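You operate a simulated robot arm through the tools that you are given. There is no shell and no other tool. Be economical: measure what you need, move in short steps, check, and stop when the job is done.

The job below is to be done with a simulated two-armed robot. You get a single attempt, and the scene is never put back.

## Task
Wipe up the spill on the top of the blue table with the blue towel and put it back.

The check looks at the end state, three seconds after you hand in, the way a careful person would. Anything else that was tipped, shoved, dropped, spilled or broken makes it a failure. Flat cloth is picked up by pressing the open fingertips on it (5 to 10 N) and closing them slowly along it; thin cloth reads only 2 to 8 mm in the jaws.

## Robot
Two 7-joint arms with two-finger parallel grippers on one trunk, on a base that drives. Base frame: it is fixed to the floor where the robot stands at the start and does not move with it; the origin is under the middle of the robot, x ahead of it, y to its left, z up; the surface under the hand at the start is at about z = 740. Lengths are in mm, angles in degrees, forces in N, time in s.
The left shoulder is at the start at [50, 161, 1098], the right one opposite. With the tool pointing down near the work surface each hand reaches from about 100 to 680 mm from the robot's upright axis, wherever it stands, measured 20 degrees to its own side. Payload 3.43 kg a hand.
The TCP of each hand is the grasp point between the finger pads, 30 mm short of the fingertips. In the tool frame z runs along the fingers and y along their closing line. Largest opening 94 mm; finger width 28, thickness 10; the body of the gripper, 50 by 96 mm, starts 55 mm behind the TCP.
Orientation is that of the tool frame in the base frame, as a unit quaternion [x, y, z, w]. With the fingers straight down and closing along the base's y, the tool's x points along the base's -x, its y along +y and its z along -z.

## Interface
- The arms move only by the tool move_arm. It takes "left_commands", "right_commands" or both (then of equal length, played together; a hand with none holds still); each is one flat list of numbers, 7 for each row, row after row: the closure, from 0 (fully open) to 1 (shut), then the shift along the base's x, y, z in mm, then the turn, a rotation vector about the base's x, y, z in degrees. In form: [fingers, tx, ty, tz, ax, ay, az, fingers, tx, ty, tz, ax, ay, az, ...]. A call has 1 to 20 rows; each row is the pose to reach, as a shift and turn from the pose commanded when the call began. A row lasts 0.2 s, in which the tool goes at most 50 mm and 8.6 degrees; a call with a longer step from one row to the next is refused whole, and so is a gripper value outside its range. Where a pose cannot be reached the arm comes as near as it can. A force on the tool above 40 N (or 10 N above the force at the start of the call, whichever is more), or a blocked arm, ends the call early, and 0.2 s more pass. The fingers move at their own pace (about 45 mm/s each) and stop on an object; they squeeze with about 32 N. The grip force told is the motor's: it shows also when the fingers shut on nothing. Time passes only in rows, and 0.2 s behind the last, so rows that repeat a pose let the fingers close. The reply holds the time, the measured pose of the TCP, the force on the tool along the base axes, the opening and the grip force, in the units named above and with some noise, with the torque about the TCP (base axes, N m) and any sound that the robot's microphone picked up.
- Cameras (640 x 400 px; columns grow to the right, rows downward): "scene" is now at [128.8, 18.1, 1228.1]; the picture's right is [0.22, -0.97, 0.00], its down [-0.61, -0.14, -0.78] and it looks along [0.76, 0.18, -0.62] (base axes); focal length 294 px, centre (320, 200). "left" rides on the left gripper at [76, -14, -103] in its tool frame; the picture's right is [0.18, 0.98, 0.00], its down [-0.75, 0.14, -0.64] and it looks along [-0.63, 0.12, 0.77] (tool axes); focal length 243 px, centre (320, 200). "right" rides on the right gripper at [76, 14, -102] in its tool frame; the picture's right is [-0.18, 0.98, 0.00], its down [-0.75, -0.14, -0.64] and it looks along [-0.63, -0.12, 0.77] (tool axes); focal length 243 px, centre (320, 200). There is no depth. A picture from a camera that has moved, and an enlarged one, comes with that camera's place and axes in the base frame and with its lens. The place of the scene camera against the robot may be out by one fixed shift of up to 18 mm in any direction.
- camera(camera): a new picture of that camera. The clock stands still meanwhile.
- lift_body(by): slides the trunk up (or, below 0, down) by that many mm; the arms and the scene camera ride with it, the base frame stays. It gives what a move gives, with no picture.
- base_move(legs): drives the robot by 1 to 6 legs, each [ahead, left, turn to the left] in mm, mm and degrees, along the robot's own axes; the way and the turn of a leg run together, so that a leg with both is an arc; at most 1500 mm and 180 degrees a leg. The arms and the cameras ride along, it lands a little off, and it stops where it bumps. It gives what a move gives.
- turn_head(pan, tilt): turns the head with the scene camera to pan (to the left, within 80 degrees either way) and tilt (down, from -29 to 69), counted from straight ahead of the robot. It gives what a move gives.
- zoom(camera, box): a new picture of the part [left, top, right, bottom] of that camera's present view, enlarged. The clock stands still meanwhile.
- hand_in(): hands the job in; it is judged then, once.

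Go step by step. Nothing tells you exact positions but the pictures and the camera data: compare them with the known pose of the tool, close in by small moves and look again before you grip or let go. The budget is 120 turns and 92 pictures, counting those below and the enlarged ones. Unless the task says otherwise, let go and move clear before handing in, and close with one line.

The tools are called after "Call:" as name(argument=value, ...) on one line, values as JSON. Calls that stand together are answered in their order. move_arm: Moves the arms, as the interface text tells. Its arguments: {"type":"object","properties":{"left_commands":{"type":"array","items":{"type":"number"}},"right_commands":{"type":"array","items":{"type":"number"}}},"required":[]} The other tools are called the same way: lift_body (by) slides the trunk up or down; base_move (legs) drives the base; turn_head (pan, tilt) turns the head that bears the scene camera; camera (camera) takes a picture; zoom (camera, box) takes an enlarged picture of a part of a camera's view; hand_in () hands the job in.

At the start:

```text
time: 0.0
left_tool_pos: [458.0, 349.3, 929.7]
left_tcp_rot: [0.0, 1.0, 0.0, 0.0]
left_wrist_force: [-0.3, 0.0, -0.3]
left_moment: [-0.02, -0.01, -0.01]
left_finger_gap: 94.0
left_gripper_force: 0.0
right_tool_pos: [434.7, -53.2, 948.7]
right_tcp_rot: [0.001, 1.0, 0.001, 0.0]
right_wrist_force: [-0.3, 0.2, 0.4]
right_moment: [0.02, 0.01, 0.03]
right_finger_gap: 94.0
right_gripper_force: 0.0
trunk travel left (down, up): [-125.0, 142.0]
robot x, y, heading: [1.9, -0.6, 0.2]
head pan, tilt: [13.0, 38.6]
```

scene: 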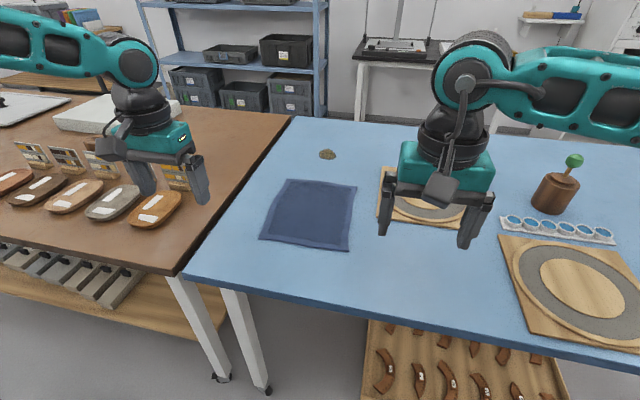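
right: 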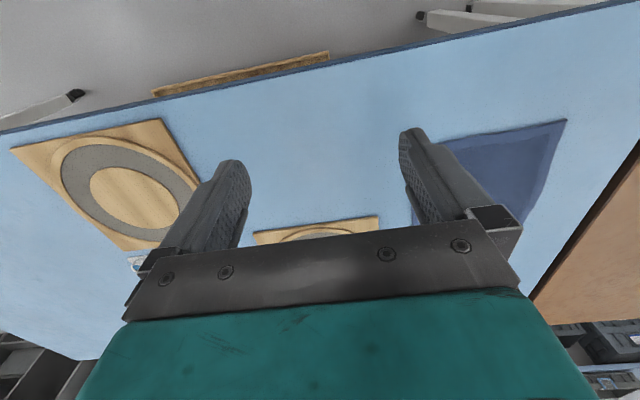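
left: 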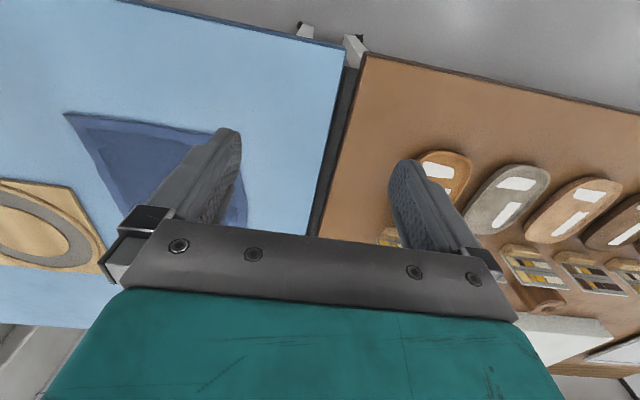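

The towel lies flat in the middle of the blue table and a small brownish patch behind it may be the spill. I'll enlarge both to be sure.

Call:
zoom(camera="scene", box=[240, 120, 400, 260])

Call:
turn_head(pan=-10, tilt=38)

Call:
camera(camera="scene")

```text
2.86 times, centred on (320, 190) of scene
camera zoom: at [128.8, 18.1, 1228.1], right [0.22, -0.97, 0.0], down [-0.61, -0.14, -0.78], along [0.76, 0.18, -0.62], focal length 842 px, centre (320, 229)
```

zoom: 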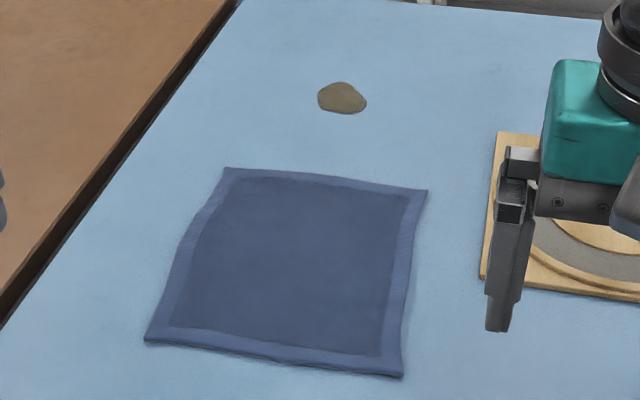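

```text
time: 0.9
left_tool_pos: [458.2, 349.3, 930.3]
left_tcp_rot: [0.0, 1.0, 0.0, 0.0]
left_wrist_force: [-0.1, -0.4, -0.3]
left_moment: [0.03, -0.01, 0.0]
left_finger_gap: 94.1
left_gripper_force: 0.0
right_tool_pos: [433.7, -51.8, 948.5]
right_tcp_rot: [0.001, 1.0, 0.001, 0.0]
right_wrist_force: [0.2, 0.1, 0.2]
right_moment: [0.01, 0.01, -0.01]
right_finger_gap: 94.1
right_gripper_force: 0.0
trunk travel left (down, up): [-125.0, 142.0]
robot x, y, heading: [-3.8, -1.0, 0.1]
head pan, tilt: [-10.0, 38.0]
```

```text
87 pictures are left
camera scene: at [130.1, -16.1, 1229.0], right [-0.17, -0.98, 0.0], down [-0.61, 0.11, -0.79], along [0.78, -0.14, -0.62], focal length 294 px, centre (320, 200)
```

scene: 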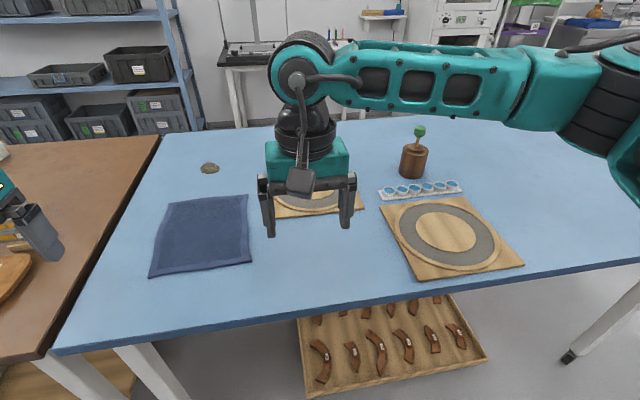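

The spill is a ~70×60 mm brown patch near (971, 191). The towel is about 250×207 mm, centred near (683, 167). The spill is out of reach from here, so I'll look down at the base and table front to see how far I can drive.

Call:
turn_head(pan=0, tilt=69)

Call:
camera(camera="scene")

Call:
turn_head(pan=50, tilt=60)

Call:
camera(camera="scene")

```text
time: 1.8
left_tool_pos: [457.4, 349.7, 930.1]
left_tcp_rot: [0.0, 1.0, 0.0, 0.0]
left_wrist_force: [0.0, 0.3, 0.7]
left_moment: [-0.01, 0.02, 0.03]
left_finger_gap: 94.1
left_gripper_force: 0.0
right_tool_pos: [434.1, -52.3, 949.2]
right_tcp_rot: [0.001, 1.0, 0.001, 0.001]
right_wrist_force: [-0.2, 0.0, -0.7]
right_moment: [-0.01, -0.04, -0.04]
right_finger_gap: 94.1
right_gripper_force: 0.0
trunk travel left (down, up): [-125.0, 142.0]
robot x, y, heading: [-1.4, 1.4, 0.2]
head pan, tilt: [0.0, 68.8]
```

```text
86 pictures are left
camera scene: at [101.1, -1.2, 1189.9], right [0.0, -1.0, 0.0], down [-0.93, 0.0, -0.36], along [0.36, 0.0, -0.93], focal length 294 px, centre (320, 200)
```

scene: 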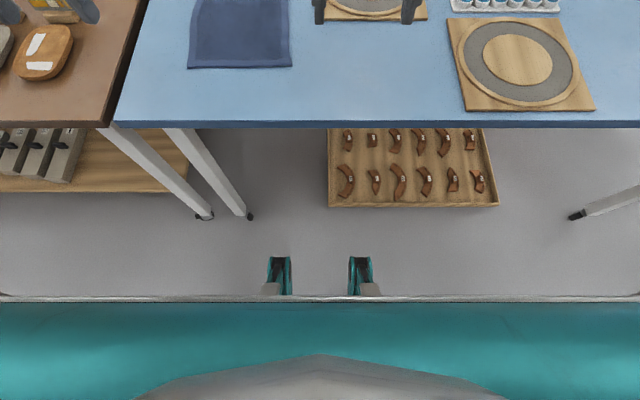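

```text
time: 3.0
left_tool_pos: [457.8, 349.8, 929.8]
left_tcp_rot: [0.0, 1.0, 0.0, 0.001]
left_wrist_force: [0.2, 0.0, 0.3]
left_moment: [-0.01, 0.02, 0.0]
left_finger_gap: 93.8
left_gripper_force: 0.2
right_tool_pos: [434.1, -52.2, 948.1]
right_tcp_rot: [0.002, 1.0, 0.001, 0.0]
right_wrist_force: [0.2, -0.1, 0.5]
right_moment: [-0.05, 0.0, 0.02]
right_finger_gap: 94.0
right_gripper_force: 0.1
trunk travel left (down, up): [-125.0, 142.0]
robot x, y, heading: [2.5, 4.5, -0.2]
head pan, tilt: [50.0, 60.0]
```

```text
85 pictures are left
camera scene: at [88.0, 49.8, 1199.3], right [0.77, -0.64, 0.0], down [-0.56, -0.66, -0.5], along [0.32, 0.38, -0.87], focal length 294 px, centre (320, 200)
```

scene: 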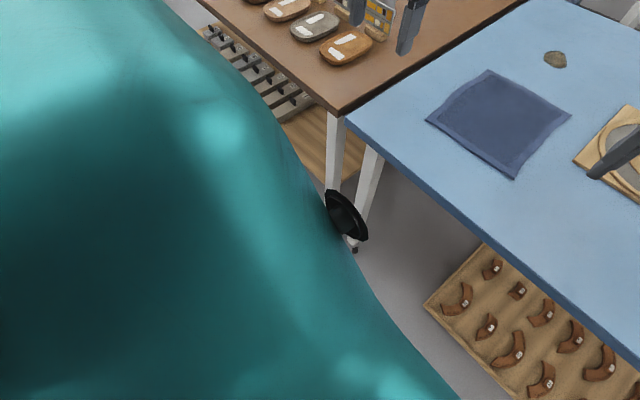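

The forks on my base end near x≈300, the tray on the floor starts near x≈530 (y<-35), and the blue table's leg stands near (490, 296). If I turn about 45° to the right and sidle in, the left shoulder gets close enough to reach the spill. I'll turn first and then move part of the way.

Call:
base_move(legs=[[0, 0, -45]])

Call:
turn_head(pan=45, tilt=62)

Call:
camera(camera="scene")

```text
time: 5.5
left_tool_pos: [568.7, -89.3, 930.0]
left_tcp_rot: [0.393, 0.92, 0.0, 0.001]
left_wrist_force: [-0.8, 0.7, -1.0]
left_moment: [-0.02, -0.01, 0.01]
left_finger_gap: 94.3
left_gripper_force: 0.0
right_tool_pos: [261.6, -348.8, 948.5]
right_tcp_rot: [0.393, 0.92, 0.001, 0.001]
right_wrist_force: [-0.3, -0.3, 0.0]
right_moment: [0.0, 0.02, 0.0]
right_finger_gap: 94.0
right_gripper_force: 0.1
trunk travel left (down, up): [-125.0, 142.0]
robot x, y, heading: [2.6, 2.1, -46.6]
head pan, tilt: [50.0, 60.0]
```

```text
time: 6.2
left_tool_pos: [569.5, -88.4, 929.6]
left_tcp_rot: [0.392, 0.92, 0.0, 0.0]
left_wrist_force: [0.6, -1.0, 0.0]
left_moment: [0.0, 0.01, -0.02]
left_finger_gap: 93.9
left_gripper_force: 0.1
right_tool_pos: [262.4, -348.9, 948.4]
right_tcp_rot: [0.393, 0.92, 0.001, 0.001]
right_wrist_force: [0.6, 0.4, -0.4]
right_moment: [0.01, 0.04, -0.02]
right_finger_gap: 94.2
right_gripper_force: 0.1
trunk travel left (down, up): [-125.0, 142.0]
robot x, y, heading: [-2.0, 2.6, -46.2]
head pan, tilt: [45.0, 62.0]
```

```text
84 pictures are left
camera scene: at [97.1, -31.4, 1197.0], right [-0.02, -1.0, 0.0], down [-0.88, 0.02, -0.47], along [0.47, -0.01, -0.88], focal length 294 px, centre (320, 200)
```

scene: 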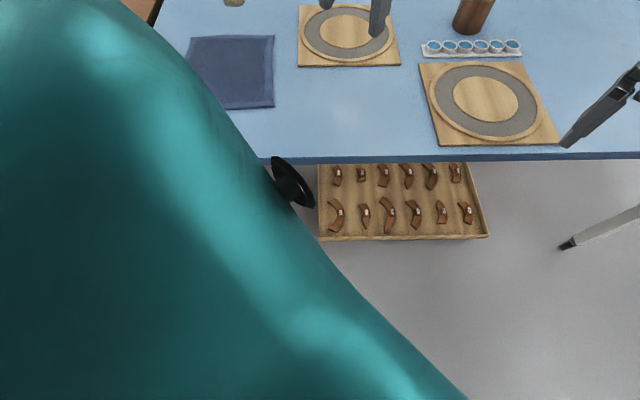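

The tray corner still measures about (536, -36), so the planned path clears it and the table leg. I'll drive in now.

Call:
base_move(legs=[[25, 130, 0], [22, 126, 1.3]])

Call:
turn_head(pan=52, tilt=45)

Call:
camera(camera="scene")

```text
time: 9.2
left_tool_pos: [753.5, 46.4, 929.9]
left_tcp_rot: [0.384, 0.923, 0.0, 0.001]
left_wrist_force: [0.0, -0.3, 0.3]
left_moment: [0.0, 0.03, 0.0]
left_finger_gap: 94.1
left_gripper_force: 0.1
right_tool_pos: [452.2, -221.0, 948.5]
right_tcp_rot: [0.385, 0.923, 0.001, 0.001]
right_wrist_force: [0.4, 0.5, -1.2]
right_moment: [0.0, 0.02, -0.02]
right_finger_gap: 94.2
right_gripper_force: 0.1
trunk travel left (down, up): [-125.0, 142.0]
robot x, y, heading: [182.5, 121.8, -45.2]
head pan, tilt: [45.0, 62.0]
stopped in leg 2: the robot was blocked; the commanded pose is now the measured one
```

```text
time: 10.0
left_tool_pos: [753.5, 46.3, 930.2]
left_tcp_rot: [0.383, 0.924, 0.0, -0.001]
left_wrist_force: [0.2, 0.1, -0.5]
left_moment: [-0.01, -0.02, 0.0]
left_finger_gap: 94.0
left_gripper_force: 0.0
right_tool_pos: [452.0, -221.2, 947.0]
right_tcp_rot: [0.384, 0.923, 0.0, 0.0]
right_wrist_force: [-1.1, -0.4, 0.5]
right_moment: [0.02, -0.02, 0.0]
right_finger_gap: 94.0
right_gripper_force: 0.0
trunk travel left (down, up): [-125.0, 142.0]
robot x, y, heading: [182.0, 120.0, -45.0]
head pan, tilt: [52.0, 45.0]
```

```text
83 pictures are left
camera scene: at [296.7, 104.5, 1218.7], right [0.12, -0.99, 0.0], down [-0.7, -0.09, -0.71], along [0.7, 0.08, -0.71], focal length 294 px, centre (320, 200)
```

scene: 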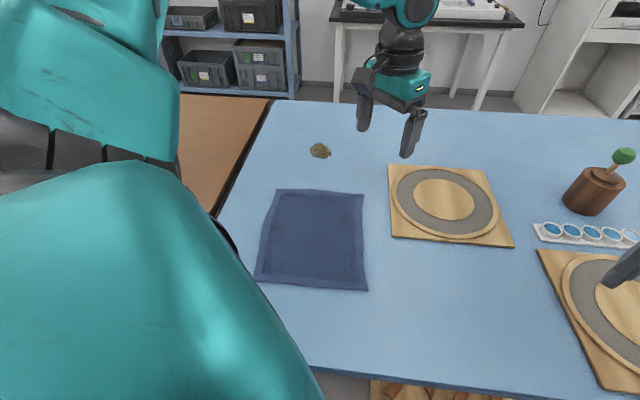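

The base bumped something at (182, 121), so I'll back off slightly. Everything on the table looks undisturbed. Then I'll bring the left hand over the towel, with its fingers closing along y.

Call:
base_move(legs=[[0, -10, 0]])

Call:
move_arm(left_commands=[0, 0, 20, -10, 0, 0, 7.5, 0, 0, 40, -20, 0, 0, 15, 0, 0, 60, -30, 0, 0, 22.5, 0, 0, 80, -40, 0, 0, 30, 0, 0, 100, -50, 0, 0, 37.5, 0, 0, 120, -60, 0, 0, 45])

Call:
camera(camera="left")

Call:
camera(camera="scene")

```text
time: 10.8
left_tool_pos: [747.4, 39.6, 931.2]
left_tcp_rot: [0.383, 0.924, 0.0, 0.001]
left_wrist_force: [0.1, 0.6, -0.5]
left_moment: [0.0, 0.03, 0.01]
left_finger_gap: 94.0
left_gripper_force: 0.1
right_tool_pos: [445.3, -227.4, 948.1]
right_tcp_rot: [0.384, 0.923, 0.001, 0.0]
right_wrist_force: [-0.4, 0.4, 0.3]
right_moment: [0.02, 0.01, 0.01]
right_finger_gap: 94.0
right_gripper_force: 0.1
trunk travel left (down, up): [-125.0, 142.0]
robot x, y, heading: [173.1, 115.9, -45.1]
head pan, tilt: [52.0, 45.0]
```

```text
time: 12.2
left_tool_pos: [747.3, 159.4, 869.5]
left_tcp_rot: [0.001, 1.0, 0.0, 0.0]
left_wrist_force: [-0.3, -0.3, -0.4]
left_moment: [0.01, 0.04, 0.0]
left_finger_gap: 93.9
left_gripper_force: 0.0
right_tool_pos: [445.3, -227.0, 948.8]
right_tcp_rot: [0.385, 0.923, 0.0, 0.001]
right_wrist_force: [-0.3, -0.4, 0.1]
right_moment: [0.0, -0.02, 0.0]
right_finger_gap: 93.9
right_gripper_force: 0.0
trunk travel left (down, up): [-125.0, 142.0]
robot x, y, heading: [175.0, 119.2, -45.3]
head pan, tilt: [52.0, 45.0]
```

```text
82 pictures are left
camera left: at [670.1, 146.3, 970.8], right [-0.18, 0.98, 0.0], down [0.75, 0.14, 0.64], along [0.63, 0.12, -0.77], focal length 243 px, centre (320, 200)
```

left: 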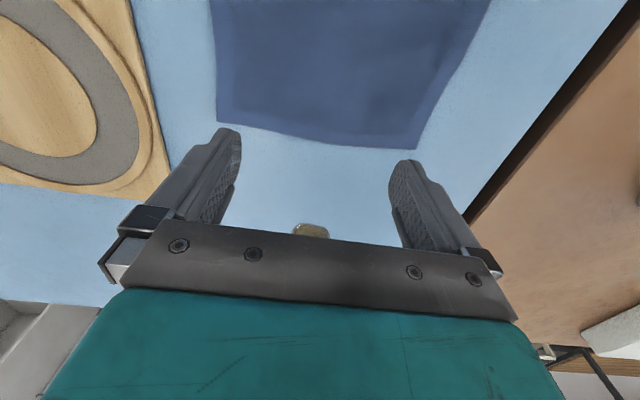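

```text
81 pictures are left
camera scene: at [289.9, 97.9, 1218.8], right [0.12, -0.99, 0.0], down [-0.7, -0.09, -0.71], along [0.7, 0.09, -0.71], focal length 294 px, centre (320, 200)
```

scene: 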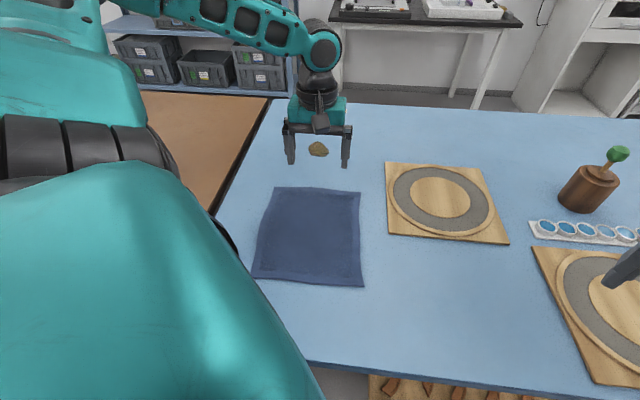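

The hand camera puts the towel's far edge at x≈776 (y 66–268) and the spill's near side at x≈900, centred near (935, 182). I'll bring the partly open fingers down just above the middle of the far edge.

Call:
move_arm(left_commands=[0.4, 2, 2, -25, 0, 0, 0, 0.4, 4, 4, -50, 0, 0, 0, 0.4, 5, 7, -75, 0, 0, 0, 0.4, 5, 7, -88, 0, 0, 0, 0.4, 5, 7, -88, 0, 0, 0])

Call:
camera(camera="left")

```text
time: 13.4
left_tool_pos: [752.3, 167.9, 782.5]
left_tcp_rot: [0.0, 1.0, 0.0, 0.001]
left_wrist_force: [0.0, -0.5, -1.0]
left_moment: [0.0, 0.01, 0.02]
left_finger_gap: 56.3
left_gripper_force: 0.0
right_tool_pos: [444.4, -227.1, 949.0]
right_tcp_rot: [0.384, 0.923, 0.0, 0.001]
right_wrist_force: [-0.4, 0.0, 0.3]
right_moment: [0.02, 0.01, -0.03]
right_finger_gap: 93.9
right_gripper_force: 0.0
trunk travel left (down, up): [-125.0, 142.0]
robot x, y, heading: [175.5, 120.4, -44.9]
head pan, tilt: [52.0, 45.0]
```

```text
80 pictures are left
camera left: at [674.6, 154.1, 883.2], right [-0.18, 0.98, 0.0], down [0.75, 0.14, 0.64], along [0.63, 0.12, -0.77], focal length 243 px, centre (320, 200)
```

left: 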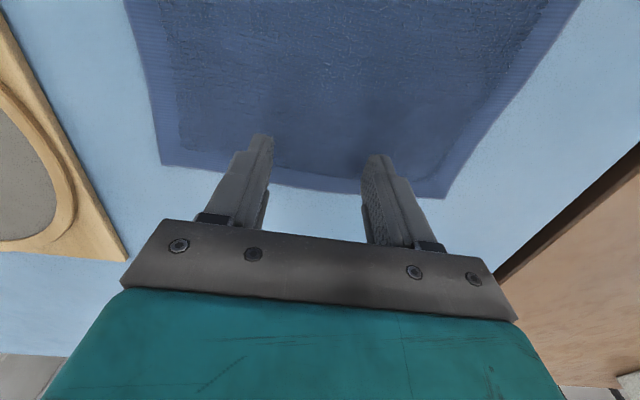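

The fingertips are over the towel about 15 mm inside its edge. I'll press down gently.

Call:
move_arm(left_commands=[0.4, 0, 0, -4, 0, 0, 0, 0.4, 0, 0, -8, 0, 0, 0, 0.4, 0, 0, -11, 0, 0, 0, 0.4, 0, 0, -11, 0, 0, 0])

```text
time: 14.4
left_tool_pos: [751.8, 165.6, 773.0]
left_tcp_rot: [0.001, 1.0, 0.0, 0.002]
left_wrist_force: [0.3, 4.5, 15.8]
left_moment: [0.17, 0.03, 0.02]
left_finger_gap: 56.4
left_gripper_force: 0.1
right_tool_pos: [444.5, -227.1, 949.1]
right_tcp_rot: [0.384, 0.923, 0.001, 0.001]
right_wrist_force: [0.2, -0.2, -0.7]
right_moment: [0.01, -0.01, -0.01]
right_finger_gap: 94.0
right_gripper_force: 0.1
trunk travel left (down, up): [-125.0, 142.0]
robot x, y, heading: [178.7, 118.1, -44.8]
head pan, tilt: [52.0, 45.0]
```

Contact came at TCP z≈773 with 16 N, which is too much. I'll ease off about 1 mm and close slowly.

Call:
move_arm(left_commands=[0.4, 0, 0, 1, 0, 0, 0, 0.45, 0, 0, 1, 0, 0, 0, 0.5, 0, 0, 1, 0, 0, 0, 0.55, 0, 0, 1, 0, 0, 0, 0.6, 0, 0, 1, 0, 0, 0, 0.65, 0, 0, 1, 0, 0, 0, 0.7, 0, 0, 1, 0, 0, 0, 0.75, 0, 0, 1, 0, 0, 0, 0.8, 0, 0, 1, 0, 0, 0, 0.85, 0, 0, 1, 0, 0, 0, 0.9, 0, 0, 1, 0, 0, 0, 0.95, 0, 0, 1, 0, 0, 0, 1, 0, 0, 1, 0, 0, 0, 1, 0, 0, 1, 0, 0, 0, 1, 0, 0, 1, 0, 0, 0])

Call:
camera(camera="left")

```text
time: 17.6
left_tool_pos: [751.4, 167.1, 773.0]
left_tcp_rot: [0.001, 1.0, 0.0, 0.001]
left_wrist_force: [-1.0, 3.1, 17.2]
left_moment: [0.07, 0.05, 0.01]
left_finger_gap: 5.0
left_gripper_force: 31.7
right_tool_pos: [444.3, -227.2, 948.8]
right_tcp_rot: [0.385, 0.923, 0.0, 0.001]
right_wrist_force: [0.1, -0.6, 0.2]
right_moment: [-0.03, -0.01, -0.01]
right_finger_gap: 94.3
right_gripper_force: 0.1
trunk travel left (down, up): [-125.0, 142.0]
robot x, y, heading: [173.3, 115.0, -45.2]
head pan, tilt: [52.0, 45.0]
```

```text
79 pictures are left
camera left: at [674.3, 153.7, 874.2], right [-0.18, 0.98, 0.0], down [0.75, 0.14, 0.64], along [0.63, 0.12, -0.77], focal length 243 px, centre (320, 200)
```

left: 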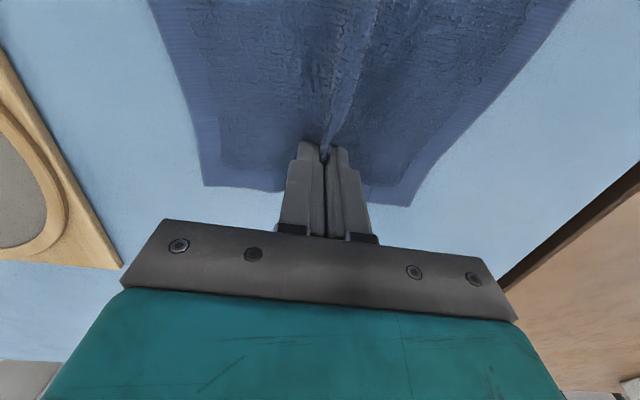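

The towel is gripped, with 5 mm in the jaws. I'll ease the pressure and drag it toward the spill, with the cloth trailing flat behind.

Call:
move_arm(left_commands=[1, 0, 0, 2, 0, 0, 0, 1, 15, 1, 2, 0, 0, 0, 1, 30, 3, 2, 0, 0, 0, 1, 45, 5, 2, 0, 0, 0, 1, 60, 6, 2, 0, 0, 0, 1, 75, 8, 2, 0, 0, 0, 1, 90, 10, 2, 0, 0, 0, 1, 105, 11, 2, 0, 0, 0, 1, 115, 12, 2, 0, 0, 0])

Call:
camera(camera="scene")

Call:
camera(camera="left")

```text
time: 19.6
left_tool_pos: [867.1, 177.6, 774.4]
left_tcp_rot: [0.001, 1.0, 0.0, 0.0]
left_wrist_force: [-0.5, -0.9, 1.7]
left_moment: [-0.02, 0.02, -0.02]
left_finger_gap: 4.7
left_gripper_force: 32.2
right_tool_pos: [444.0, -226.9, 948.1]
right_tcp_rot: [0.384, 0.923, 0.002, 0.0]
right_wrist_force: [-0.1, -0.5, 0.2]
right_moment: [-0.02, 0.01, -0.01]
right_finger_gap: 94.2
right_gripper_force: 0.1
trunk travel left (down, up): [-125.0, 142.0]
robot x, y, heading: [176.7, 115.6, -45.1]
head pan, tilt: [52.0, 45.0]
```

```text
78 pictures are left
camera scene: at [289.8, 97.5, 1218.7], right [0.12, -0.99, 0.0], down [-0.7, -0.09, -0.71], along [0.7, 0.09, -0.71], focal length 294 px, centre (320, 200)
```

scene: 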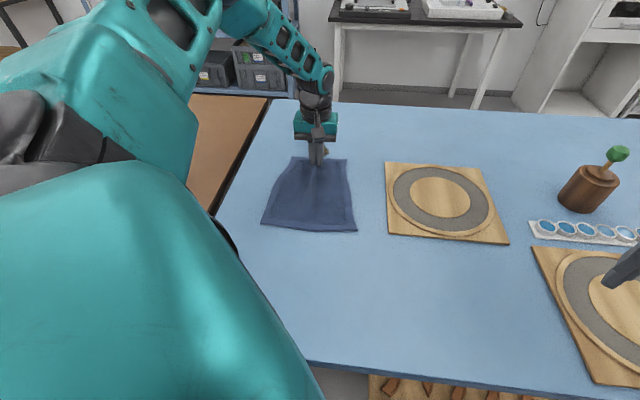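

```text
77 pictures are left
camera left: at [789.8, 165.0, 875.9], right [-0.18, 0.98, 0.0], down [0.75, 0.14, 0.64], along [0.63, 0.12, -0.77], focal length 243 px, centre (320, 200)
```

left: 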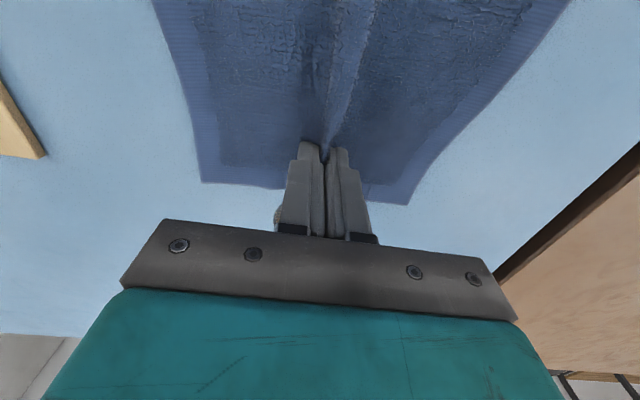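

The towel drags flat and the spill is just ahead. I'll press lightly and pull the towel on over it.

Call:
move_arm(left_commands=[1, 10, 0, -0.8, 0, 0, 0, 1, 25, 0, -0.8, 0, 0, 0, 1, 40, 0, -0.8, 0, 0, 0, 1, 55, 0, -0.8, 0, 0, 0, 1, 70, 0, -0.8, 0, 0, 0, 1, 85, 0, -0.8, 0, 0, 0, 1, 100, 0, -0.8, 0, 0, 0, 1, 115, 0, -0.8, 0, 0, 0])

Call:
camera(camera="scene")

Call:
camera(camera="left")

```text
time: 21.4
left_tool_pos: [907.1, 192.5, 811.1]
left_tcp_rot: [0.001, 1.0, 0.0, 0.0]
left_wrist_force: [-1.0, 0.0, -0.2]
left_moment: [-0.03, 0.02, 0.01]
left_finger_gap: 4.8
left_gripper_force: 32.1
left hand out of reach, approached as far as the arm can: row 1, 2, 3, 4, 5, 6, 7, 8
right_tool_pos: [445.1, -227.9, 948.7]
right_tcp_rot: [0.384, 0.923, 0.0, -0.001]
right_wrist_force: [0.2, 0.3, 0.2]
right_moment: [0.0, 0.02, 0.03]
right_finger_gap: 93.9
right_gripper_force: 0.1
trunk travel left (down, up): [-125.0, 142.0]
robot x, y, heading: [177.7, 117.3, -45.0]
head pan, tilt: [52.0, 45.0]
```

```text
76 pictures are left
camera scene: at [289.8, 97.6, 1218.8], right [0.12, -0.99, 0.0], down [-0.7, -0.09, -0.71], along [0.7, 0.09, -0.71], focal length 294 px, centre (320, 200)
```

scene: 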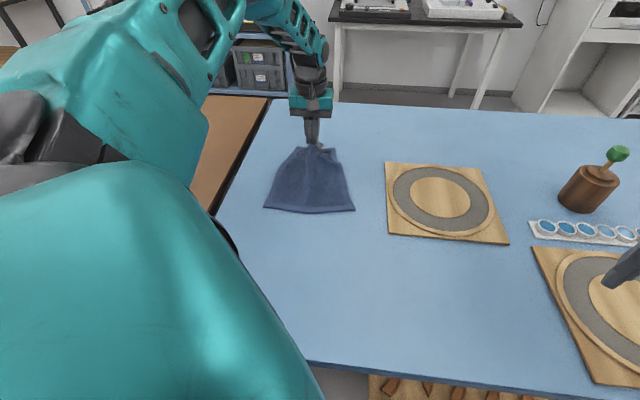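

```text
75 pictures are left
camera left: at [829.6, 180.2, 912.4], right [-0.18, 0.98, 0.0], down [0.75, 0.14, 0.64], along [0.63, 0.12, -0.77], focal length 243 px, centre (320, 200)
```

left: 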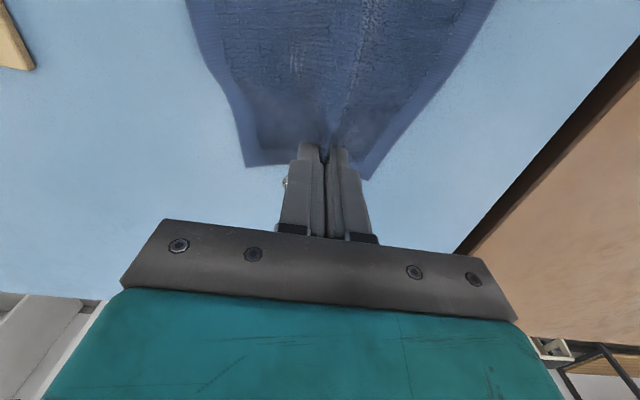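

The arm reaches its limit near x≈870 with the trunk at this height. I'll lift both hands, lower the trunk for more reach, and try again.

Call:
move_arm(left_commands=[1, -12, 0, 25, 0, 0, 0, 1, -25, 0, 50, 0, 0, 0, 1, -40, 0, 75, 0, 0, 0, 1, -57, 0, 95, 0, 0, 0], right_commands=[0, 0, 0, 25, 0, 0, 0, 0, 0, 0, 50, 0, 0, 0, 0, 0, 0, 75, 0, 0, 0, 0, 0, 0, 100, 0, 0, 0])

Call:
camera(camera="scene")

```text
time: 22.4
left_tool_pos: [850.9, 195.2, 907.7]
left_tcp_rot: [0.0, 1.0, 0.0, 0.0]
left_wrist_force: [-0.1, -0.4, -0.2]
left_moment: [-0.04, 0.01, 0.03]
left_finger_gap: 4.6
left_gripper_force: 32.0
right_tool_pos: [443.6, -226.6, 1050.0]
right_tcp_rot: [0.384, 0.923, 0.001, 0.0]
right_wrist_force: [-0.4, -0.2, -0.5]
right_moment: [0.0, 0.01, -0.01]
right_finger_gap: 93.8
right_gripper_force: 0.0
trunk travel left (down, up): [-125.0, 142.0]
robot x, y, heading: [175.1, 119.7, -44.9]
head pan, tilt: [52.0, 45.0]
```

```text
74 pictures are left
camera scene: at [289.6, 97.9, 1218.8], right [0.12, -0.99, 0.0], down [-0.7, -0.09, -0.71], along [0.7, 0.09, -0.71], focal length 294 px, centre (320, 200)
```

scene: 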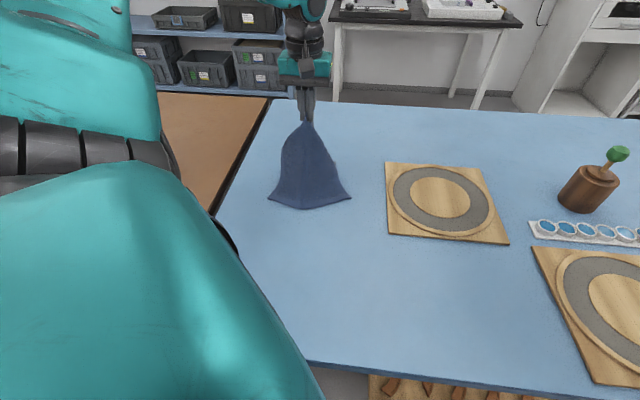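

The towel hangs partly off the table and everything is clear. I'll lower the trunk.

Call:
lift_body(by=-115)

Call:
camera(camera="scene")

```text
time: 23.8
left_tool_pos: [849.3, 194.4, 793.7]
left_tcp_rot: [0.001, 1.0, 0.0, 0.001]
left_wrist_force: [0.4, -0.8, 1.7]
left_moment: [-0.04, -0.03, 0.01]
left_finger_gap: 4.8
left_gripper_force: 32.2
right_tool_pos: [445.7, -226.7, 935.6]
right_tcp_rot: [0.385, 0.923, 0.001, 0.0]
right_wrist_force: [0.2, 0.2, 0.6]
right_moment: [0.02, 0.0, -0.03]
right_finger_gap: 94.0
right_gripper_force: 0.0
trunk travel left (down, up): [-10.0, 257.0]
robot x, y, heading: [176.8, 118.8, -44.7]
head pan, tilt: [52.0, 45.0]
```

```text
73 pictures are left
camera scene: at [289.7, 97.6, 1103.8], right [0.12, -0.99, 0.0], down [-0.7, -0.09, -0.71], along [0.7, 0.09, -0.71], focal length 294 px, centre (320, 200)
```

scene: 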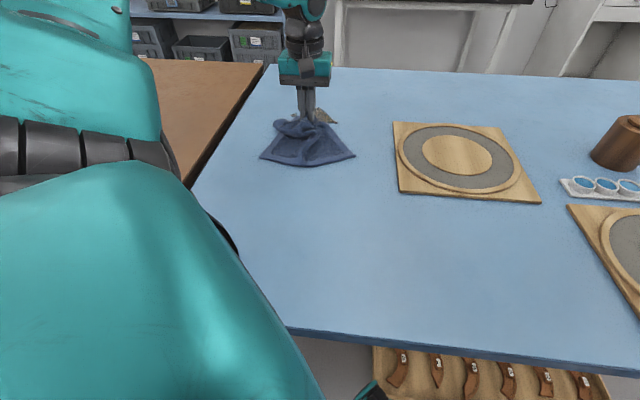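

Now I'll drag forward at near-table height, straightening the cloth, and test the reach.

Call:
move_arm(left_commands=[1, 12, -4, -5, 0, 0, 0, 1, 25, -8, -10, 0, 0, 0, 1, 40, -12, -15, 0, 0, 0, 1, 55, -14, -19, 0, 0, 0, 1, 70, -14, -21, 0, 0, 0, 1, 85, -14, -21, 0, 0, 0, 1, 100, -14, -21, 0, 0, 0])

Call:
camera(camera="scene")

Call:
camera(camera="left")

```text
time: 25.2
left_tool_pos: [927.1, 177.4, 781.4]
left_tcp_rot: [0.001, 1.0, -0.006, 0.006]
left_wrist_force: [-5.8, 1.1, 22.8]
left_moment: [0.1, 0.31, 0.02]
left_finger_gap: 5.0
left_gripper_force: 32.5
right_tool_pos: [441.1, -227.1, 935.2]
right_tcp_rot: [0.384, 0.923, 0.0, 0.003]
right_wrist_force: [-0.3, 0.3, -0.5]
right_moment: [-0.01, 0.0, -0.02]
right_finger_gap: 94.0
right_gripper_force: 0.1
trunk travel left (down, up): [-10.0, 257.0]
robot x, y, heading: [174.0, 116.8, -45.1]
head pan, tilt: [52.0, 45.0]
stopped in row 6 (left hand): the force on the tool passed its limit at 42 N (the readings are from after the stop); the commanded pose is now the measured one
```

```text
72 pictures are left
camera scene: at [286.6, 97.8, 1104.1], right [0.12, -0.99, 0.0], down [-0.7, -0.09, -0.71], along [0.7, 0.09, -0.7], focal length 294 px, centre (320, 200)
```

scene: 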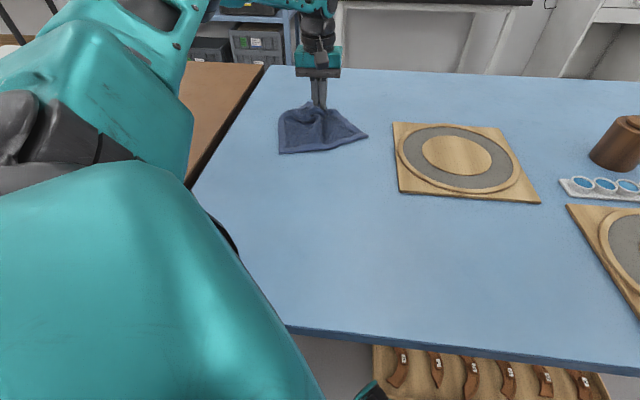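

```text
71 pictures are left
camera left: at [848.2, 166.6, 881.5], right [-0.18, 0.98, -0.01], down [0.75, 0.15, 0.65], along [0.64, 0.11, -0.76], focal length 243 px, centre (320, 200)
```

left: 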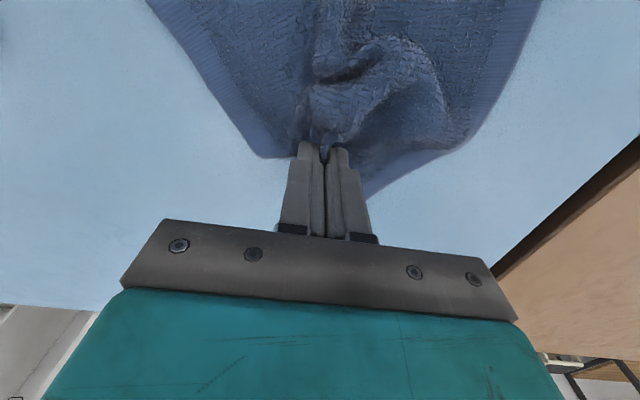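

The cloth is bunched under the fingers right over the spill, so it acts as a pad. I'll ease up a little and sweep sideways and forward.

Call:
move_arm(left_commands=[1, 0, 0, 2, 0, 0, 0, 1, 0, 10, 2, 0, 0, 0, 1, 0, 20, 2, 0, 0, 0, 1, 0, 30, 2, 0, 0, 0, 1, 0, 20, 2, 0, 0, 0, 1, 0, 10, 2, 0, 0, 0, 1, 0, 0, 2, 0, 0, 0, 1, 0, -10, 2, 0, 0, 0, 1, 0, -20, 2, 0, 0, 0, 1, 0, -30, 2, 0, 0, 0, 1, 10, -30, 2, 0, 0, 0, 1, 20, -25, 2, 0, 0, 0, 1, 30, -15, 2, 0, 0, 0, 1, 30, 0, 2, 0, 0, 0])

Call:
camera(camera="scene")

Call:
camera(camera="left")

```text
time: 28.2
left_tool_pos: [946.2, 180.9, 782.5]
left_tcp_rot: [0.0, 1.0, -0.004, 0.005]
left_wrist_force: [0.0, -5.4, 12.0]
left_moment: [-0.15, 0.06, 0.05]
left_finger_gap: 4.8
left_gripper_force: 32.1
left hand out of reach, approached as far as the arm can: row 12, 13, 14
right_tool_pos: [443.1, -228.3, 934.9]
right_tcp_rot: [0.384, 0.923, 0.001, 0.003]
right_wrist_force: [-0.6, -0.7, 0.3]
right_moment: [0.0, -0.01, 0.0]
right_finger_gap: 94.2
right_gripper_force: 0.0
trunk travel left (down, up): [-10.0, 257.0]
robot x, y, heading: [177.4, 115.5, -45.0]
head pan, tilt: [52.0, 45.0]
```

```text
70 pictures are left
camera scene: at [288.4, 97.2, 1103.9], right [0.12, -0.99, 0.0], down [-0.7, -0.08, -0.71], along [0.7, 0.09, -0.71], focal length 294 px, centre (320, 200)
```

scene: 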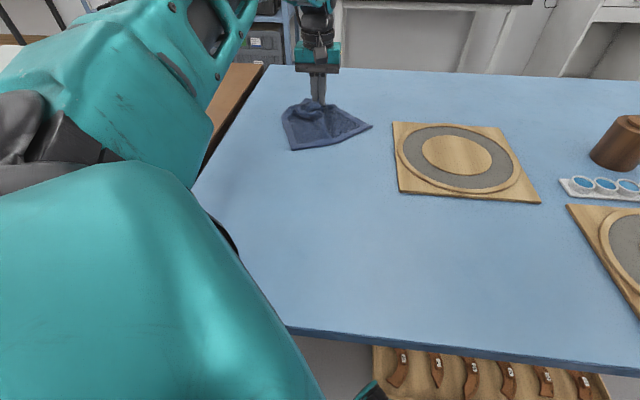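

```text
69 pictures are left
camera left: at [867.4, 169.6, 882.6], right [-0.18, 0.98, -0.01], down [0.75, 0.14, 0.65], along [0.64, 0.11, -0.76], focal length 243 px, centre (320, 200)
```

left: 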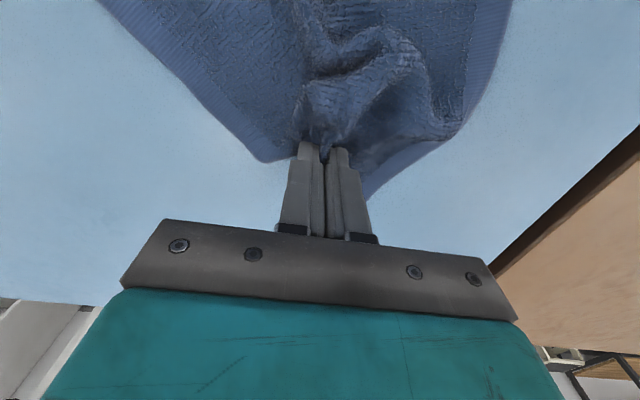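

I'll lift and draw the hand back to see what is left of the spill.

Call:
move_arm(left_commands=[1, -10, 0, 30, 0, 0, 0, 1, -40, 0, 70, 0, 0, 0, 1, -80, 0, 110, 0, 0, 0, 1, -120, 0, 130, 0, 0, 0, 1, -160, 0, 130, 0, 0, 0, 1, -200, 0, 130, 0, 0, 0])

Call:
camera(camera="scene")

Call:
zoom(camera="scene", box=[260, 60, 420, 160])

```text
refused: row 3 steps farther than a row can; nothing moved
```

```text
68 pictures are left
camera scene: at [288.4, 97.2, 1103.9], right [0.12, -0.99, 0.0], down [-0.7, -0.08, -0.71], along [0.7, 0.09, -0.71], focal length 294 px, centre (320, 200)
```

scene: 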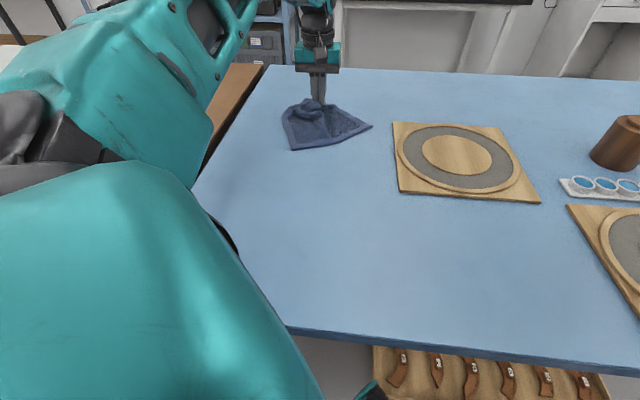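

```text
4.00 times, centred on (340, 110) of scene
camera zoom: at [288.4, 97.2, 1103.9], right [0.12, -0.99, 0.0], down [-0.7, -0.08, -0.71], along [0.7, 0.09, -0.71], focal length 1178 px, centre (240, 560)
```

zoom: 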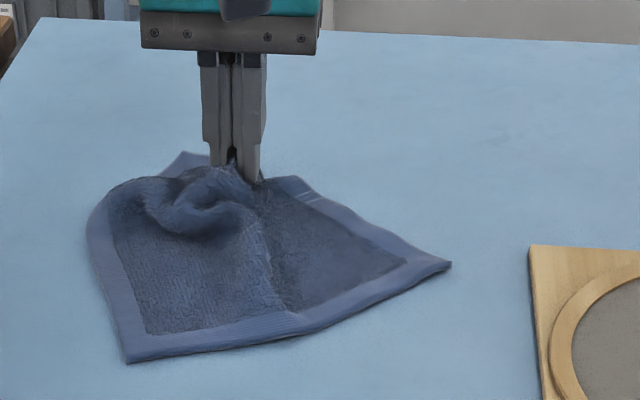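

No spill shows around the towel. I'll lift with smaller steps to see underneath.

Call:
move_arm(left_commands=[1, -20, 0, 30, 0, 0, 0, 1, -40, 0, 65, 0, 0, 0, 1, -60, 0, 100, 0, 0, 0, 1, -85, 0, 135, 0, 0, 0, 1, -110, 0, 170, 0, 0, 0, 1, -140, 0, 200, 0, 0, 0, 1, -180, 0, 220, 0, 0, 0, 1, -225, 0, 230, 0, 0, 0, 1, -265, 0, 230, 0, 0, 0])

Call:
camera(camera="scene")

Call:
camera(camera="left")

```text
time: 30.2
left_tool_pos: [679.2, 181.0, 1009.7]
left_tcp_rot: [0.001, 1.0, -0.004, 0.002]
left_wrist_force: [-0.4, -0.7, -0.3]
left_moment: [0.0, -0.02, 0.01]
left_finger_gap: 4.7
left_gripper_force: 32.3
right_tool_pos: [443.3, -227.6, 934.3]
right_tcp_rot: [0.384, 0.923, 0.001, 0.001]
right_wrist_force: [-0.1, 0.1, -0.1]
right_moment: [0.02, 0.02, -0.02]
right_finger_gap: 94.0
right_gripper_force: 0.0
trunk travel left (down, up): [-10.0, 257.0]
robot x, y, heading: [176.4, 117.5, -45.3]
head pan, tilt: [52.0, 45.0]
```

```text
66 pictures are left
camera scene: at [289.5, 97.6, 1103.8], right [0.12, -0.99, 0.0], down [-0.7, -0.09, -0.71], along [0.7, 0.09, -0.71], focal length 294 px, centre (320, 200)
```

scene: 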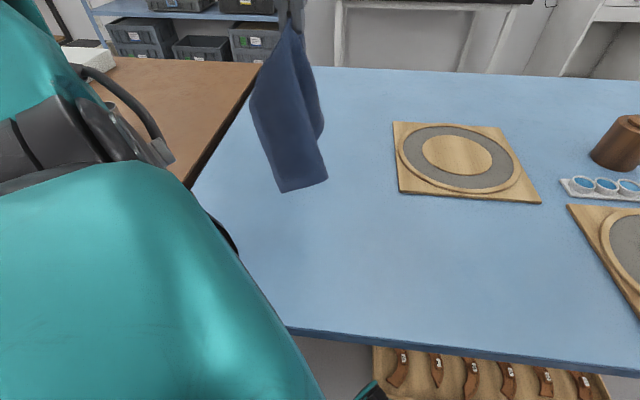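

```text
65 pictures are left
camera left: at [601.3, 168.2, 1111.1], right [-0.18, 0.98, -0.01], down [0.75, 0.14, 0.64], along [0.63, 0.11, -0.76], focal length 243 px, centre (320, 200)
```

left: 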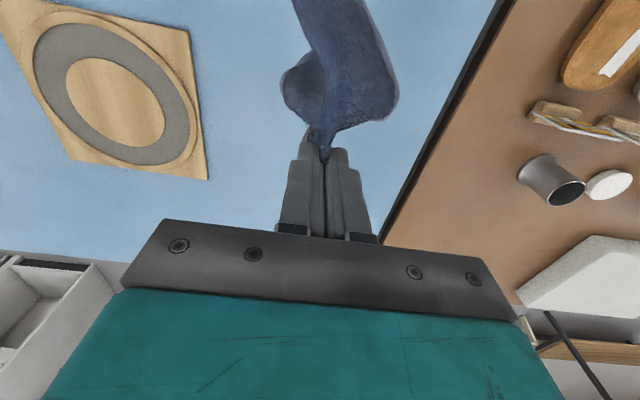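

The towel hides part of the spot, so I'll swing it to the right a little and look again.

Call:
move_arm(left_commands=[1, 0, -40, 0, 0, 0, 0, 1, 0, -80, 0, 0, 0, 0, 1, 0, -110, 0, 0, 0, 0, 1, 0, -110, 0, 0, 0, 0])

Call:
zoom(camera="scene", box=[220, 50, 400, 190])

```text
time: 31.2
left_tool_pos: [678.6, 71.4, 1010.0]
left_tcp_rot: [0.001, 1.0, -0.004, 0.001]
left_wrist_force: [-0.3, 0.7, 0.4]
left_moment: [-0.02, -0.04, 0.03]
left_finger_gap: 4.9
left_gripper_force: 32.2
right_tool_pos: [445.7, -227.6, 934.7]
right_tcp_rot: [0.384, 0.923, 0.001, 0.001]
right_wrist_force: [0.2, 0.5, -0.2]
right_moment: [-0.02, 0.0, -0.01]
right_finger_gap: 94.1
right_gripper_force: 0.1
trunk travel left (down, up): [-10.0, 257.0]
robot x, y, heading: [175.3, 116.6, -44.9]
head pan, tilt: [52.0, 45.0]
```

```text
2.86 times, centred on (310, 120) of scene
camera zoom: at [289.7, 97.6, 1103.7], right [0.12, -0.99, 0.0], down [-0.7, -0.09, -0.71], along [0.7, 0.09, -0.71], focal length 842 px, centre (349, 429)
```

zoom: 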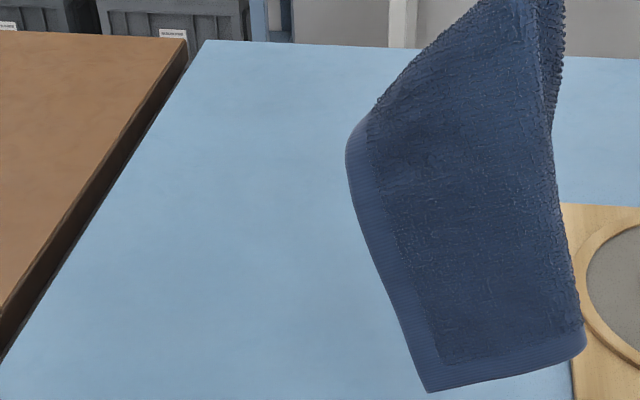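

The spot is still at the towel's border, so I'll swing it further right.

Call:
move_arm(left_commands=[1, 0, -40, 0, 0, 0, 0, 1, 0, -80, 0, 0, 0, 0, 1, 0, -80, 0, 0, 0, 0])

Call:
zoom(camera="scene", box=[240, 50, 400, 150])

```text
time: 32.0
left_tool_pos: [680.1, -7.9, 1012.0]
left_tcp_rot: [0.001, 1.0, -0.005, 0.001]
left_wrist_force: [-0.2, 0.9, -1.0]
left_moment: [-0.04, 0.0, 0.0]
left_finger_gap: 4.9
left_gripper_force: 32.4
right_tool_pos: [445.0, -226.7, 935.7]
right_tcp_rot: [0.384, 0.923, 0.0, 0.0]
right_wrist_force: [0.1, 0.0, -0.7]
right_moment: [-0.02, 0.01, 0.0]
right_finger_gap: 94.1
right_gripper_force: 0.0
trunk travel left (down, up): [-10.0, 257.0]
robot x, y, heading: [178.0, 114.4, -45.0]
head pan, tilt: [52.0, 45.0]
```

```text
4.00 times, centred on (320, 100) of scene
camera zoom: at [289.7, 97.6, 1103.7], right [0.12, -0.99, 0.0], down [-0.7, -0.09, -0.71], along [0.7, 0.09, -0.71], focal length 1178 px, centre (320, 600)
```

zoom: 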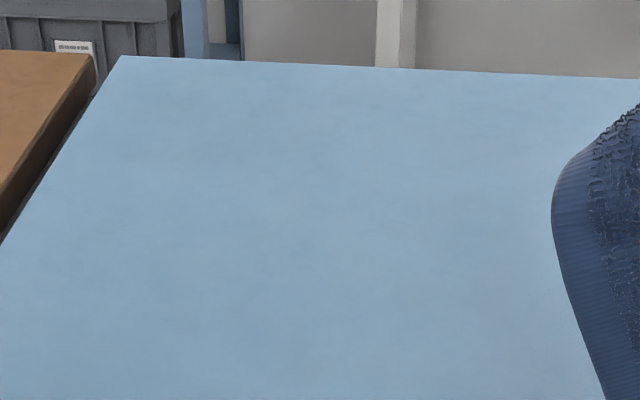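

The table where the spill was is clean. Next is the put-back: I'll raise the trunk, bring the hanging towel over its old near side, and lay it down moving forward.

Call:
lift_body(by=110)

Call:
move_arm(left_commands=[1, 0, 40, 0, 0, 0, 0, 1, 0, 80, 0, 0, 0, 0, 1, 0, 120, 0, 0, 0, 0, 1, 0, 165, 0, 0, 0, 0, 1, -40, 175, -10, 0, 0, 0, 1, -80, 175, -20, 0, 0, 0, 1, -120, 175, -40, 0, 0, 0, 1, -155, 175, -60, 0, 0, 0, 1, -185, 175, -70, 0, 0, 0, 1, -185, 175, -70, 0, 0, 0])

Call:
camera(camera="scene")

```text
time: 33.4
left_tool_pos: [679.8, -5.6, 1119.7]
left_tcp_rot: [0.001, 1.0, -0.004, 0.002]
left_wrist_force: [-0.5, -0.3, 0.1]
left_moment: [-0.03, -0.02, 0.01]
left_finger_gap: 4.9
left_gripper_force: 31.7
right_tool_pos: [445.7, -227.5, 1046.2]
right_tcp_rot: [0.384, 0.923, 0.001, 0.0]
right_wrist_force: [1.0, 0.7, 0.0]
right_moment: [0.0, -0.02, 0.02]
right_finger_gap: 94.2
right_gripper_force: 0.0
trunk travel left (down, up): [-120.0, 147.0]
robot x, y, heading: [174.1, 121.3, -44.8]
head pan, tilt: [52.0, 45.0]
```

```text
time: 35.6
left_tool_pos: [505.8, 161.3, 1063.7]
left_tcp_rot: [0.002, 1.0, -0.002, 0.002]
left_wrist_force: [0.5, -0.9, -1.0]
left_moment: [-0.01, -0.02, 0.07]
left_finger_gap: 5.0
left_gripper_force: 32.6
left hand out of reach, approached as far as the arm can: row 9, 10
right_tool_pos: [445.2, -226.9, 1044.2]
right_tcp_rot: [0.384, 0.923, 0.002, 0.001]
right_wrist_force: [0.4, 0.2, 0.9]
right_moment: [-0.01, 0.0, -0.03]
right_finger_gap: 94.0
right_gripper_force: 0.1
trunk travel left (down, up): [-120.0, 147.0]
robot x, y, heading: [175.3, 115.9, -45.1]
head pan, tilt: [52.0, 45.0]
```

```text
62 pictures are left
camera scene: at [289.7, 97.7, 1213.7], right [0.12, -0.99, 0.0], down [-0.7, -0.09, -0.71], along [0.7, 0.09, -0.71], focal length 294 px, centre (320, 200)
```

scene: 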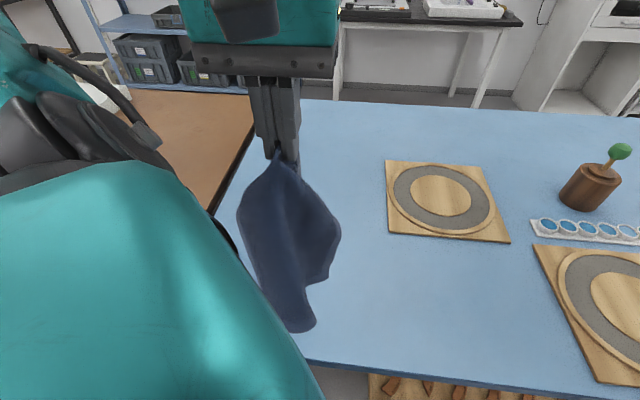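

The hand can't go much nearer than this, but the hanging edge is close to where the near edge lay. I'll lay the cloth down along a taut arc forward.

Call:
move_arm(left_commands=[1, 0, 0, -40, 0, 0, 0, 1, 10, 2, -70, 0, 0, 0, 1, 45, 3, -85, 0, 0, 0, 1, 80, 4, -100, 0, 0, 0, 1, 118, 5, -122, 0, 0, 0, 1, 150, 5, -148, 0, 0, 0, 1, 172, 5, -175, 0, 0, 0, 1, 190, 5, -205, 0, 0, 0, 1, 205, 5, -235, 0, 0, 0, 1, 218, 5, -262, 0, 0, 0, 1, 230, 5, -280, 0, 0, 0])

Call:
camera(camera="scene")

Call:
camera(camera="left")

```text
time: 38.0
left_tool_pos: [736.4, 166.8, 781.4]
left_tcp_rot: [0.001, 1.0, -0.003, 0.002]
left_wrist_force: [-0.6, -0.3, 0.8]
left_moment: [-0.03, 0.02, 0.03]
left_finger_gap: 4.8
left_gripper_force: 32.2
left hand out of reach, approached as far as the arm can: row 1, 2, 3
right_tool_pos: [443.8, -227.4, 1045.4]
right_tcp_rot: [0.384, 0.923, 0.001, 0.001]
right_wrist_force: [0.6, 0.5, -0.4]
right_moment: [0.0, 0.0, 0.03]
right_finger_gap: 93.8
right_gripper_force: 0.2
trunk travel left (down, up): [-120.0, 147.0]
robot x, y, heading: [173.2, 116.3, -45.2]
head pan, tilt: [52.0, 45.0]
```

```text
61 pictures are left
camera scene: at [289.5, 97.6, 1213.8], right [0.12, -0.99, 0.0], down [-0.7, -0.09, -0.71], along [0.7, 0.09, -0.71], focal length 294 px, centre (320, 200)
```

scene: 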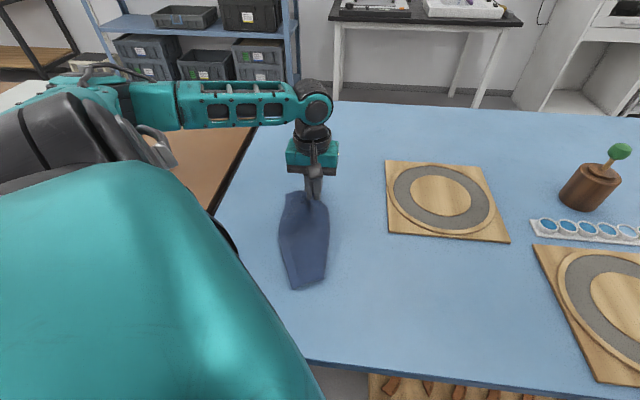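

```text
60 pictures are left
camera left: at [659.1, 154.4, 883.1], right [-0.18, 0.98, -0.01], down [0.75, 0.14, 0.64], along [0.63, 0.11, -0.76], focal length 243 px, centre (320, 200)
```

left: 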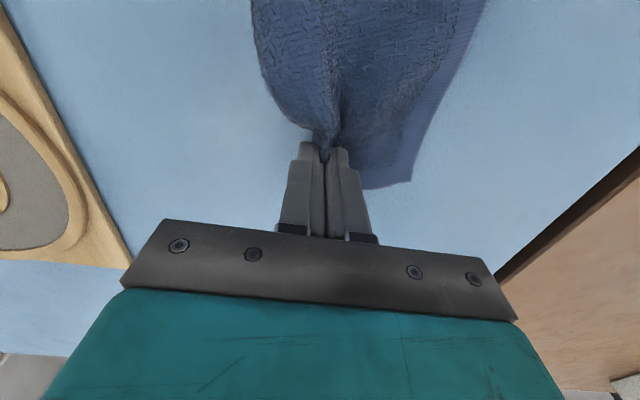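

The towel lies in its old place, but its right part is tucked underneath. I'll let go, raise the hand and look at it closely.

Call:
move_arm(left_commands=[1, 8, 0, -4, 0, 0, 0, 0.8, 8, 0, -4, 0, 0, 0, 0.6, 8, 0, -4, 0, 0, 0, 0.5, 8, 0, 0, 0, 0, 0, 0.5, 8, 0, 20, 0, 0, 0, 0.5, 8, 0, 60, 0, 0, 0, 0.5, 8, 0, 100, 0, 0, 0, 0.5, 0, 40, 140, 0, 0, 0, 0.5, 0, 80, 170, 0, 0, 0])

Call:
zoom(camera="scene", box=[220, 160, 400, 310])

Call:
camera(camera="left")

```text
refused: row 8 steps farther than a row can; nothing moved
```

```text
2.67 times, centred on (310, 235) of scene
camera zoom: at [289.5, 97.6, 1213.8], right [0.12, -0.99, 0.0], down [-0.7, -0.09, -0.71], along [0.7, 0.09, -0.71], focal length 785 px, centre (347, 107)
```

zoom: 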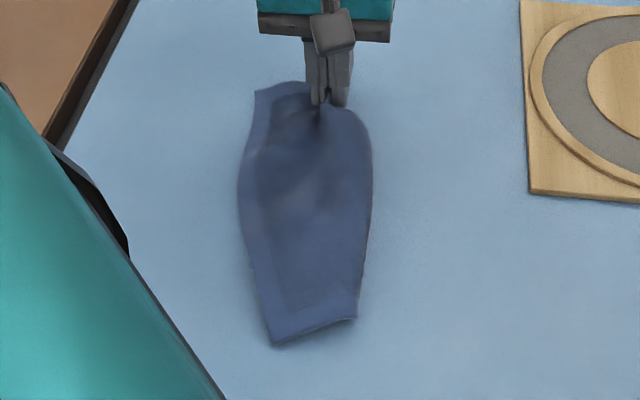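

```text
58 pictures are left
camera left: at [659.1, 154.4, 883.1], right [-0.18, 0.98, -0.01], down [0.75, 0.14, 0.64], along [0.63, 0.11, -0.76], focal length 243 px, centre (320, 200)
```

left: 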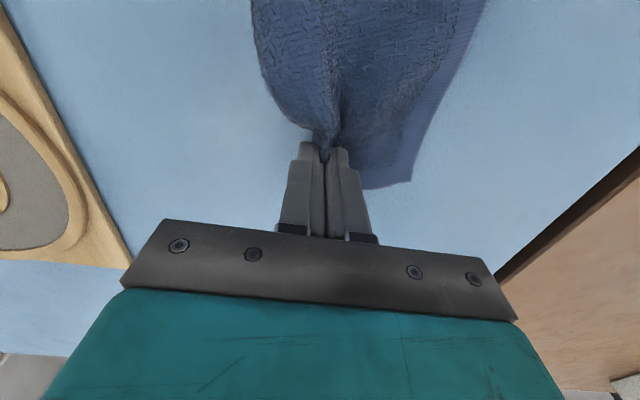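

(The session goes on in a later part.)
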